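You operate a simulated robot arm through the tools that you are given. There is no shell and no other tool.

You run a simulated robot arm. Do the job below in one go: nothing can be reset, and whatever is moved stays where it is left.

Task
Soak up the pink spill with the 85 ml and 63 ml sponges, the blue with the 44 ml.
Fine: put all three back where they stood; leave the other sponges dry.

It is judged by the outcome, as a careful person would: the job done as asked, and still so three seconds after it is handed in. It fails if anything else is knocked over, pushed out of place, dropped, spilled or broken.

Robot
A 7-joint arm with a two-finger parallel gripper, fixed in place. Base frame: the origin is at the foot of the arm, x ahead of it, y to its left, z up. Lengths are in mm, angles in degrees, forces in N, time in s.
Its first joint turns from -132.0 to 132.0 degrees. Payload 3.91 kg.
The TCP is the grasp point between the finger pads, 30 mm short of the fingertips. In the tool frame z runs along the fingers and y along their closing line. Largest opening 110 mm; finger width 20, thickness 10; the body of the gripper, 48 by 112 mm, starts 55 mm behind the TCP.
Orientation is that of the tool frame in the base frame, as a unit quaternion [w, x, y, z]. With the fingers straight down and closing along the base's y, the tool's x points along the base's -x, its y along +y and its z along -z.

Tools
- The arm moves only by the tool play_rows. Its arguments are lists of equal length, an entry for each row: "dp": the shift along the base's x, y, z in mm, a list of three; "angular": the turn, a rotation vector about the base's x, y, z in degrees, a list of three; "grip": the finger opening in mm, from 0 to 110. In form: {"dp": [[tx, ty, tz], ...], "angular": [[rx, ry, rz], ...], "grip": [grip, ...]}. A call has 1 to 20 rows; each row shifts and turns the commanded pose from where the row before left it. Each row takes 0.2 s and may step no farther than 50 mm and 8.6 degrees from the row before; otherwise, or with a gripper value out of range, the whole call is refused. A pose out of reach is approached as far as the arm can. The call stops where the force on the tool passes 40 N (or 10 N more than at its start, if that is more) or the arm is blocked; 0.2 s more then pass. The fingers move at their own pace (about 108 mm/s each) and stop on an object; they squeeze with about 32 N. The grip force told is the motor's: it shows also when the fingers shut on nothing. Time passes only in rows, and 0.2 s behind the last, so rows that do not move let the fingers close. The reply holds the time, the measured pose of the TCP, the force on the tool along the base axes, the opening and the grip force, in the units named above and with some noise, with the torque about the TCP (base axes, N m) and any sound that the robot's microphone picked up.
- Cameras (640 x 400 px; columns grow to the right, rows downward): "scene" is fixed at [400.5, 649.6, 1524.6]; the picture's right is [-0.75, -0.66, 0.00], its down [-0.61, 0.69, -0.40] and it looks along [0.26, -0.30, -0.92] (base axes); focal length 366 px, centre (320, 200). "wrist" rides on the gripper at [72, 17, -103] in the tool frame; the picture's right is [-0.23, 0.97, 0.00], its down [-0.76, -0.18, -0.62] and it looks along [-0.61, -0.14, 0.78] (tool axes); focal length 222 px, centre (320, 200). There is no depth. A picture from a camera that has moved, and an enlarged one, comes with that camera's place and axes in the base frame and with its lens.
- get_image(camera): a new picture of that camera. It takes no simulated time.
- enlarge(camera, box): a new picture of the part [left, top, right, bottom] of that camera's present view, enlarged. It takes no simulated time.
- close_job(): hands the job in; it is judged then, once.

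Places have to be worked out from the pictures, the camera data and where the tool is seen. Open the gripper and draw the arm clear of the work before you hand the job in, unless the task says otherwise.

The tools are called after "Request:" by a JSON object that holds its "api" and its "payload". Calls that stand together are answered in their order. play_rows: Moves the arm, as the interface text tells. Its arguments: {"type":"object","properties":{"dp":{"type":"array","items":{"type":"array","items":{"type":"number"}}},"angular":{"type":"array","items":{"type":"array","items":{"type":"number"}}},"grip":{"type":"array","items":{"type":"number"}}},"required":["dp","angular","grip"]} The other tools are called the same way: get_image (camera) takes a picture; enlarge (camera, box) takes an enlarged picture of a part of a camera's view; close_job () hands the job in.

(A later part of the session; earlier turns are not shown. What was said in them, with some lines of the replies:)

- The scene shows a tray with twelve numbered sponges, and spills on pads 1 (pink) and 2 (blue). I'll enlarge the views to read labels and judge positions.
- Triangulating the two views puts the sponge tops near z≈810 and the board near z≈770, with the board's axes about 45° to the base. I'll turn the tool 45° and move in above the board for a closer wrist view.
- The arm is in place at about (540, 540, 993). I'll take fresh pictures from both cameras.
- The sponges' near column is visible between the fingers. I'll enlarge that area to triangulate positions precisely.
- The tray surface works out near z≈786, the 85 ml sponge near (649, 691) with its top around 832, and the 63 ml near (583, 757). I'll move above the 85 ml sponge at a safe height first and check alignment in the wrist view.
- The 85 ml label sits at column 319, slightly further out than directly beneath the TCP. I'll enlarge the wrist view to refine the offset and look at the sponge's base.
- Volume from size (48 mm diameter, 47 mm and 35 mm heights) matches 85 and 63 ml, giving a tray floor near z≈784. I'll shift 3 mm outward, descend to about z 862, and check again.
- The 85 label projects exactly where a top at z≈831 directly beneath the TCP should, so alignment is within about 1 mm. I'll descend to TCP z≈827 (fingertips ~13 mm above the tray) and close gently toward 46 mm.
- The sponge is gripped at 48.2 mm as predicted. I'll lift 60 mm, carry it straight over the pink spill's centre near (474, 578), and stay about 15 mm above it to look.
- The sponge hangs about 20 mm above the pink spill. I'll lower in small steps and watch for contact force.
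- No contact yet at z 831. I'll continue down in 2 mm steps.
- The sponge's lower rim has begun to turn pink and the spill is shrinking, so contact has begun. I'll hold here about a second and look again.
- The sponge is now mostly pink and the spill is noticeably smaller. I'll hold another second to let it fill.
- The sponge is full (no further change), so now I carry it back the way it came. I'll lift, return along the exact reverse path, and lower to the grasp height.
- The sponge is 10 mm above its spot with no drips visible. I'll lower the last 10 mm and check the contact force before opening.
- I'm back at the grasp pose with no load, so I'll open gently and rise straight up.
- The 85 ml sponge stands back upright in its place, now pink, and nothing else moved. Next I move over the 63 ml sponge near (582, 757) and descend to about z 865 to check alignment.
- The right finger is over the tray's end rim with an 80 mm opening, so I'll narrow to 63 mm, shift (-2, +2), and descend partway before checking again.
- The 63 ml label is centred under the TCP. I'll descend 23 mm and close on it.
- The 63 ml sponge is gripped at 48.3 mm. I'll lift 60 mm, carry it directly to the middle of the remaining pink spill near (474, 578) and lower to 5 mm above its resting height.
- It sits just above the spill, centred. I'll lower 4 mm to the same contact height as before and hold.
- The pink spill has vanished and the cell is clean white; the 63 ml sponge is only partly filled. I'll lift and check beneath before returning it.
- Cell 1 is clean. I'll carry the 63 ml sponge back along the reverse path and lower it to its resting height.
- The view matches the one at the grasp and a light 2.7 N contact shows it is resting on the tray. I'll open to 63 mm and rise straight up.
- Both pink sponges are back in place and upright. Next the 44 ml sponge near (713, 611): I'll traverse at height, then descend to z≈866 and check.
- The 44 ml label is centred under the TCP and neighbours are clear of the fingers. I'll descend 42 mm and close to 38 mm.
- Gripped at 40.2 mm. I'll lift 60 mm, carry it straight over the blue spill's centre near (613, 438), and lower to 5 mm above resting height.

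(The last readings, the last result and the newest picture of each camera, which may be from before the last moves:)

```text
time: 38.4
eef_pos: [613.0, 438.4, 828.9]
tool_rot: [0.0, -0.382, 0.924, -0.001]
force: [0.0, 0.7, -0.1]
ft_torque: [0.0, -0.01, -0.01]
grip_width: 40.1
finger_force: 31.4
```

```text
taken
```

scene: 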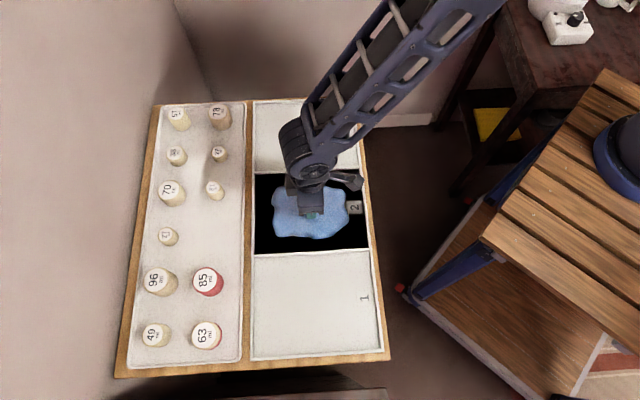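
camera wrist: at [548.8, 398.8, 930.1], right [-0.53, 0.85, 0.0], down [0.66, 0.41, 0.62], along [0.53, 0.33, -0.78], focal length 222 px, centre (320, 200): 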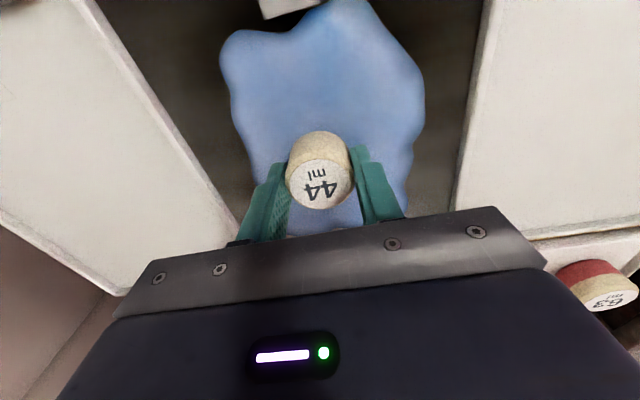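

The 44 ml sponge is centred just above the blue spill. I'll lower 4 mm and hold for about 1.5 s.

Request:
{"api": "play_rows", "payload": {"dp": [[0, 0, -2], [0, 0, -2], [0, 0, 0], [0, 0, 0], [0, 0, 0], [0, 0, 0], [0, 0, 0], [0, 0, 0], [0, 0, 0]], "angular": [[0, 0, 0], [0, 0, 0], [0, 0, 0], [0, 0, 0], [0, 0, 0], [0, 0, 0], [0, 0, 0], [0, 0, 0], [0, 0, 0]], "grip": [38, 38, 38, 38, 38, 38, 38, 38, 38]}}

Request:
{"api": "get_image", "payload": {"camera": "wrist"}}

Request:
{"api": "get_image", "payload": {"camera": "scene"}}

```text
time: 40.4
eef_pos: [613.5, 438.4, 824.1]
tool_rot: [0.0, -0.383, 0.924, 0.0]
force: [0.2, 1.2, -0.6]
ft_torque: [-0.04, -0.01, 0.03]
grip_width: 40.3
finger_force: 32.0
```

```text
taken
camera wrist: at [549.0, 398.7, 926.2], right [-0.53, 0.85, 0.0], down [0.66, 0.41, 0.62], along [0.53, 0.33, -0.78], focal length 222 px, centre (320, 200)
```

wrist: 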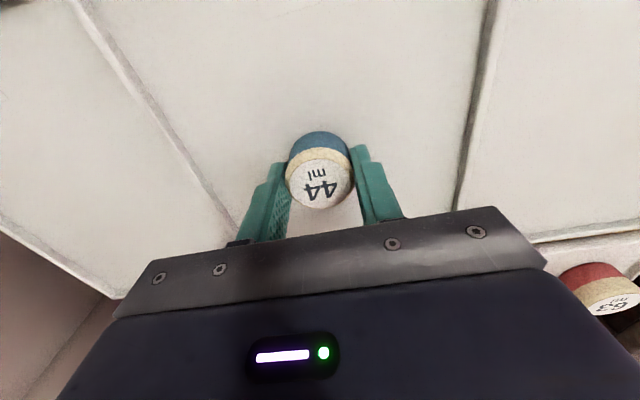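

```text
taken
```

scene: 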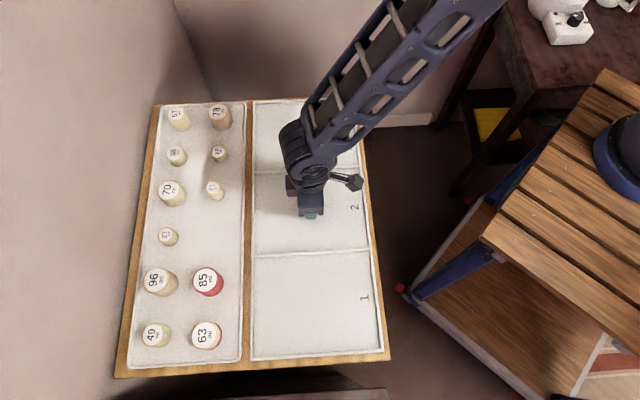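

The blue spill is fully soaked up and cell 2 is clean white. I'll lift, carry the 44 ml sponge back along the reverse path, and lower it to its spot.

Request:
{"api": "play_rows", "payload": {"dp": [[0, 0, 0], [0, 0, 0], [0, 0, 9], [0, 0, 10], [0, 0, 20], [0, 0, 20], [20.2, 34.8, 0], [20.2, 34.8, 0], [20.2, 34.8, 0], [20.2, 34.8, 0], [20.2, 34.8, 0], [0, 0, 0], [0, 0, -20], [0, 0, -20], [0, 0, -10], [0, 0, -5], [0, 0, -3], [0, 0, -2], [0, 0, 0]], "angular": [[0, 0, 0], [0, 0, 0], [0, 0, 0], [0, 0, 0], [0, 0, 0], [0, 0, 0], [0, 0, 0], [0, 0, 0], [0, 0, 0], [0, 0, 0], [0, 0, 0], [0, 0, 0], [0, 0, 0], [0, 0, 0], [0, 0, 0], [0, 0, 0], [0, 0, 0], [0, 0, 0], [0, 0, 0]], "grip": [38, 38, 38, 38, 38, 38, 38, 38, 38, 38, 38, 38, 38, 38, 38, 38, 38, 38, 38]}}

Request:
{"api": "get_image", "payload": {"camera": "wrist"}}

```text
time: 44.4
eef_pos: [713.3, 611.7, 824.3]
tool_rot: [0.0, -0.384, 0.923, 0.0]
force: [0.2, -0.9, 1.6]
ft_torque: [-0.01, 0.08, -0.02]
grip_width: 40.3
finger_force: 31.9
```

```text
taken
camera wrist: at [649.6, 572.9, 925.4], right [-0.53, 0.85, 0.0], down [0.66, 0.41, 0.62], along [0.53, 0.33, -0.78], focal length 222 px, centre (320, 200)
```

wrist: 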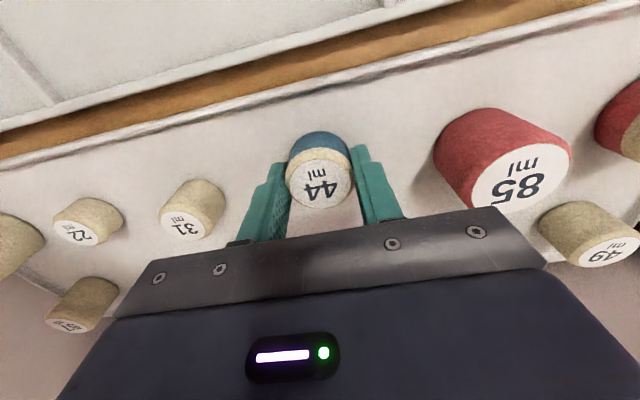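

The view matches the one at the grasp and the sponge rests lightly on the tray. I'll open, rise straight up, and then draw the arm back clear of the board.

Request:
{"api": "play_rows", "payload": {"dp": [[0, 0, 0], [0, 0, 0], [0, 0, 0], [0, 0, 20], [0, 0, 40], [0, 0, 40], [0, 0, 40], [-25, -35, 20], [-25, -35, 20], [-25, -35, 20], [-25, -35, 10], [-25, -35, 10], [-25, -35, 0], [-25, -35, 0], [0, 0, 0]], "angular": [[0, 0, 0], [0, 0, 0], [0, 0, 0], [0, 0, 0], [0, 0, 0], [0, 0, 0], [0, 0, 0], [0, 0, 0], [0, 0, 0], [0, 0, 0], [0, 0, 0], [0, 0, 0], [0, 0, 0], [0, 0, 0], [0, 0, 0]], "grip": [48, 58, 66, 66, 66, 66, 66, 66, 80, 100, 110, 110, 110, 110, 110]}}

Request:
{"api": "get_image", "payload": {"camera": "scene"}}

Request:
{"api": "get_image", "payload": {"camera": "wrist"}}

```text
time: 47.6
eef_pos: [539.0, 367.3, 1042.9]
tool_rot: [0.0, -0.383, 0.924, 0.0]
force: [0.4, 0.5, 0.2]
ft_torque: [0.02, -0.02, -0.03]
grip_width: 110.0
finger_force: 0.0
```

```text
taken
```

scene: 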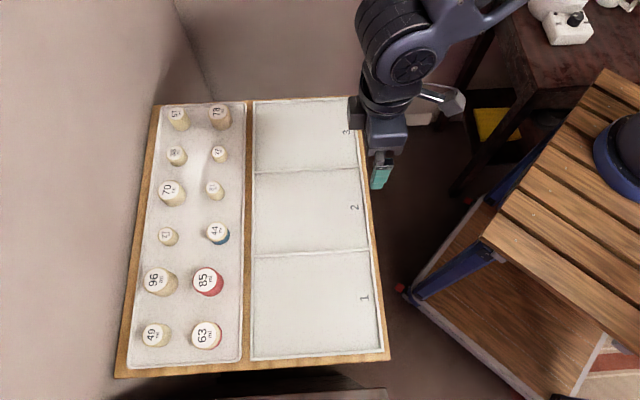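

```text
taken
camera wrist: at [475.3, 328.0, 1144.4], right [-0.53, 0.85, 0.0], down [0.66, 0.41, 0.62], along [0.53, 0.33, -0.78], focal length 222 px, centre (320, 200)
```

wrist: 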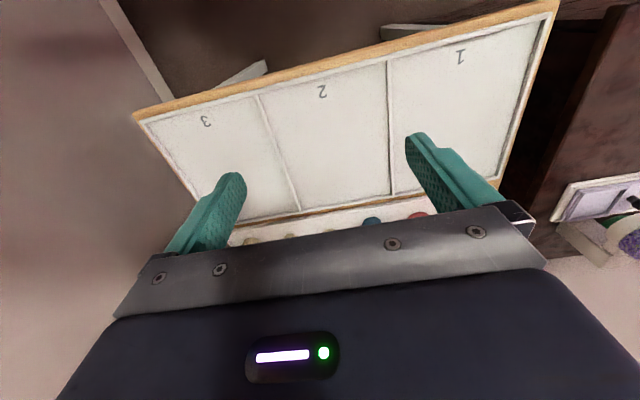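

I'll take enlarged looks at the sponges and cells to confirm everything before handing in.

Request:
{"api": "enlarge", "payload": {"camera": "scene", "box": [110, 210, 260, 380]}}

Request:
{"api": "enlarge", "payload": {"camera": "scene", "box": [110, 90, 260, 230]}}

Request:
{"api": "enlarge", "payload": {"camera": "scene", "box": [235, 90, 400, 380]}}

```text
2.35 times, centred on (185, 295) of scene
camera zoom: at [400.5, 649.6, 1524.6], right [-0.75, -0.66, 0.0], down [-0.61, 0.69, -0.4], along [0.26, -0.3, -0.92], focal length 861 px, centre (638, -24)
```

zoom: 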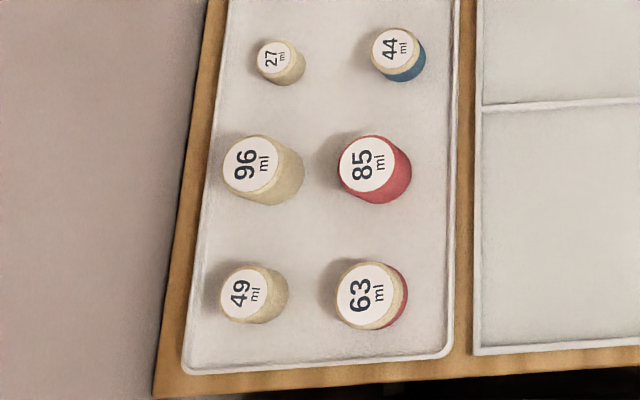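

```text
2.86 times, centred on (185, 160) of scene
camera zoom: at [400.5, 649.6, 1524.6], right [-0.75, -0.66, 0.0], down [-0.61, 0.69, -0.4], along [0.26, -0.3, -0.92], focal length 1045 px, centre (706, 314)
```

zoom: 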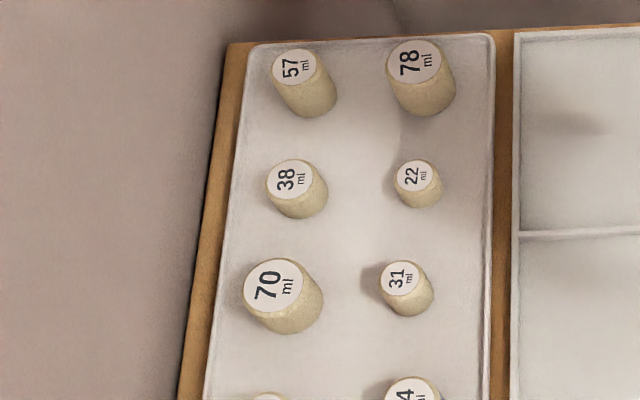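

```text
1.38 times, centred on (318, 235) of scene
camera zoom: at [400.5, 649.6, 1524.6], right [-0.75, -0.66, 0.0], down [-0.61, 0.69, -0.4], along [0.26, -0.3, -0.92], focal length 505 px, centre (323, 152)
```

zoom: 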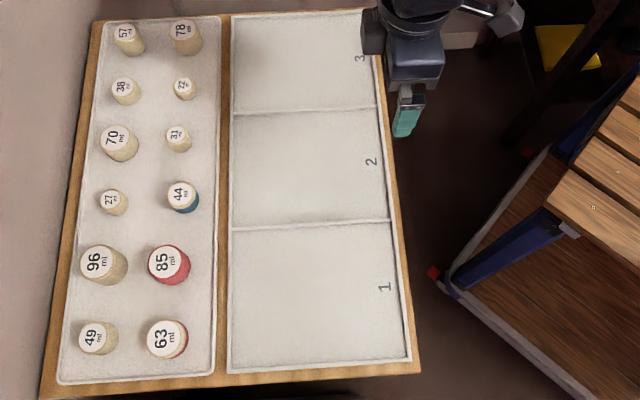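

All three sponges stand exactly where they were, the other sponges are dry and unmoved, and the cells are clean. I'll draw the arm a little further back and up, then hand in.

Request:
{"api": "play_rows", "payload": {"dp": [[-25, -25, 25], [-25, -25, 25], [-25, -25, 25], [0, 0, 0]], "angular": [[0, 0, 0], [0, 0, 0], [0, 0, 0], [0, 0, 0]], "grip": [110, 110, 110, 110]}}

Request:
{"api": "get_image", "payload": {"camera": "scene"}}

```text
time: 48.6
eef_pos: [465.3, 291.7, 1117.7]
tool_rot: [0.0, -0.383, 0.924, 0.0]
force: [0.0, -0.1, -0.6]
ft_torque: [0.0, 0.03, -0.04]
grip_width: 110.0
finger_force: 0.1
```

```text
taken
```

scene: 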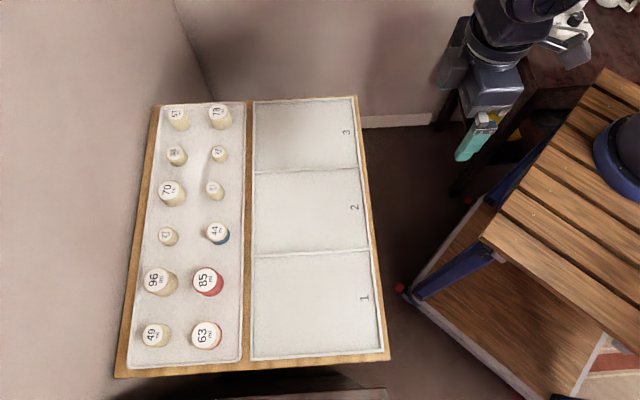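

The arm is clear with the gripper open, both spills are gone, and all sponges are in place. Handing in the job.

Request:
{"api": "close_job", "payload": {}}

```text
The job is handed in.
```

Both spills are gone, and the 85 ml, 63 ml and 44 ml sponges are back upright where they stood.

- **Pink spill:** the 85 ml sponge filled completely and the 63 ml sponge took the rest. It ended only partly full.
- **Blue spill:** the 44 ml sponge soaked it all up, also with room to spare.
- **Everything else:** in the final pictures the other nine sponges are dry and unmoved. I saw no drips on the tray.

I opened the gripper and drew the arm clear before handing the job in.
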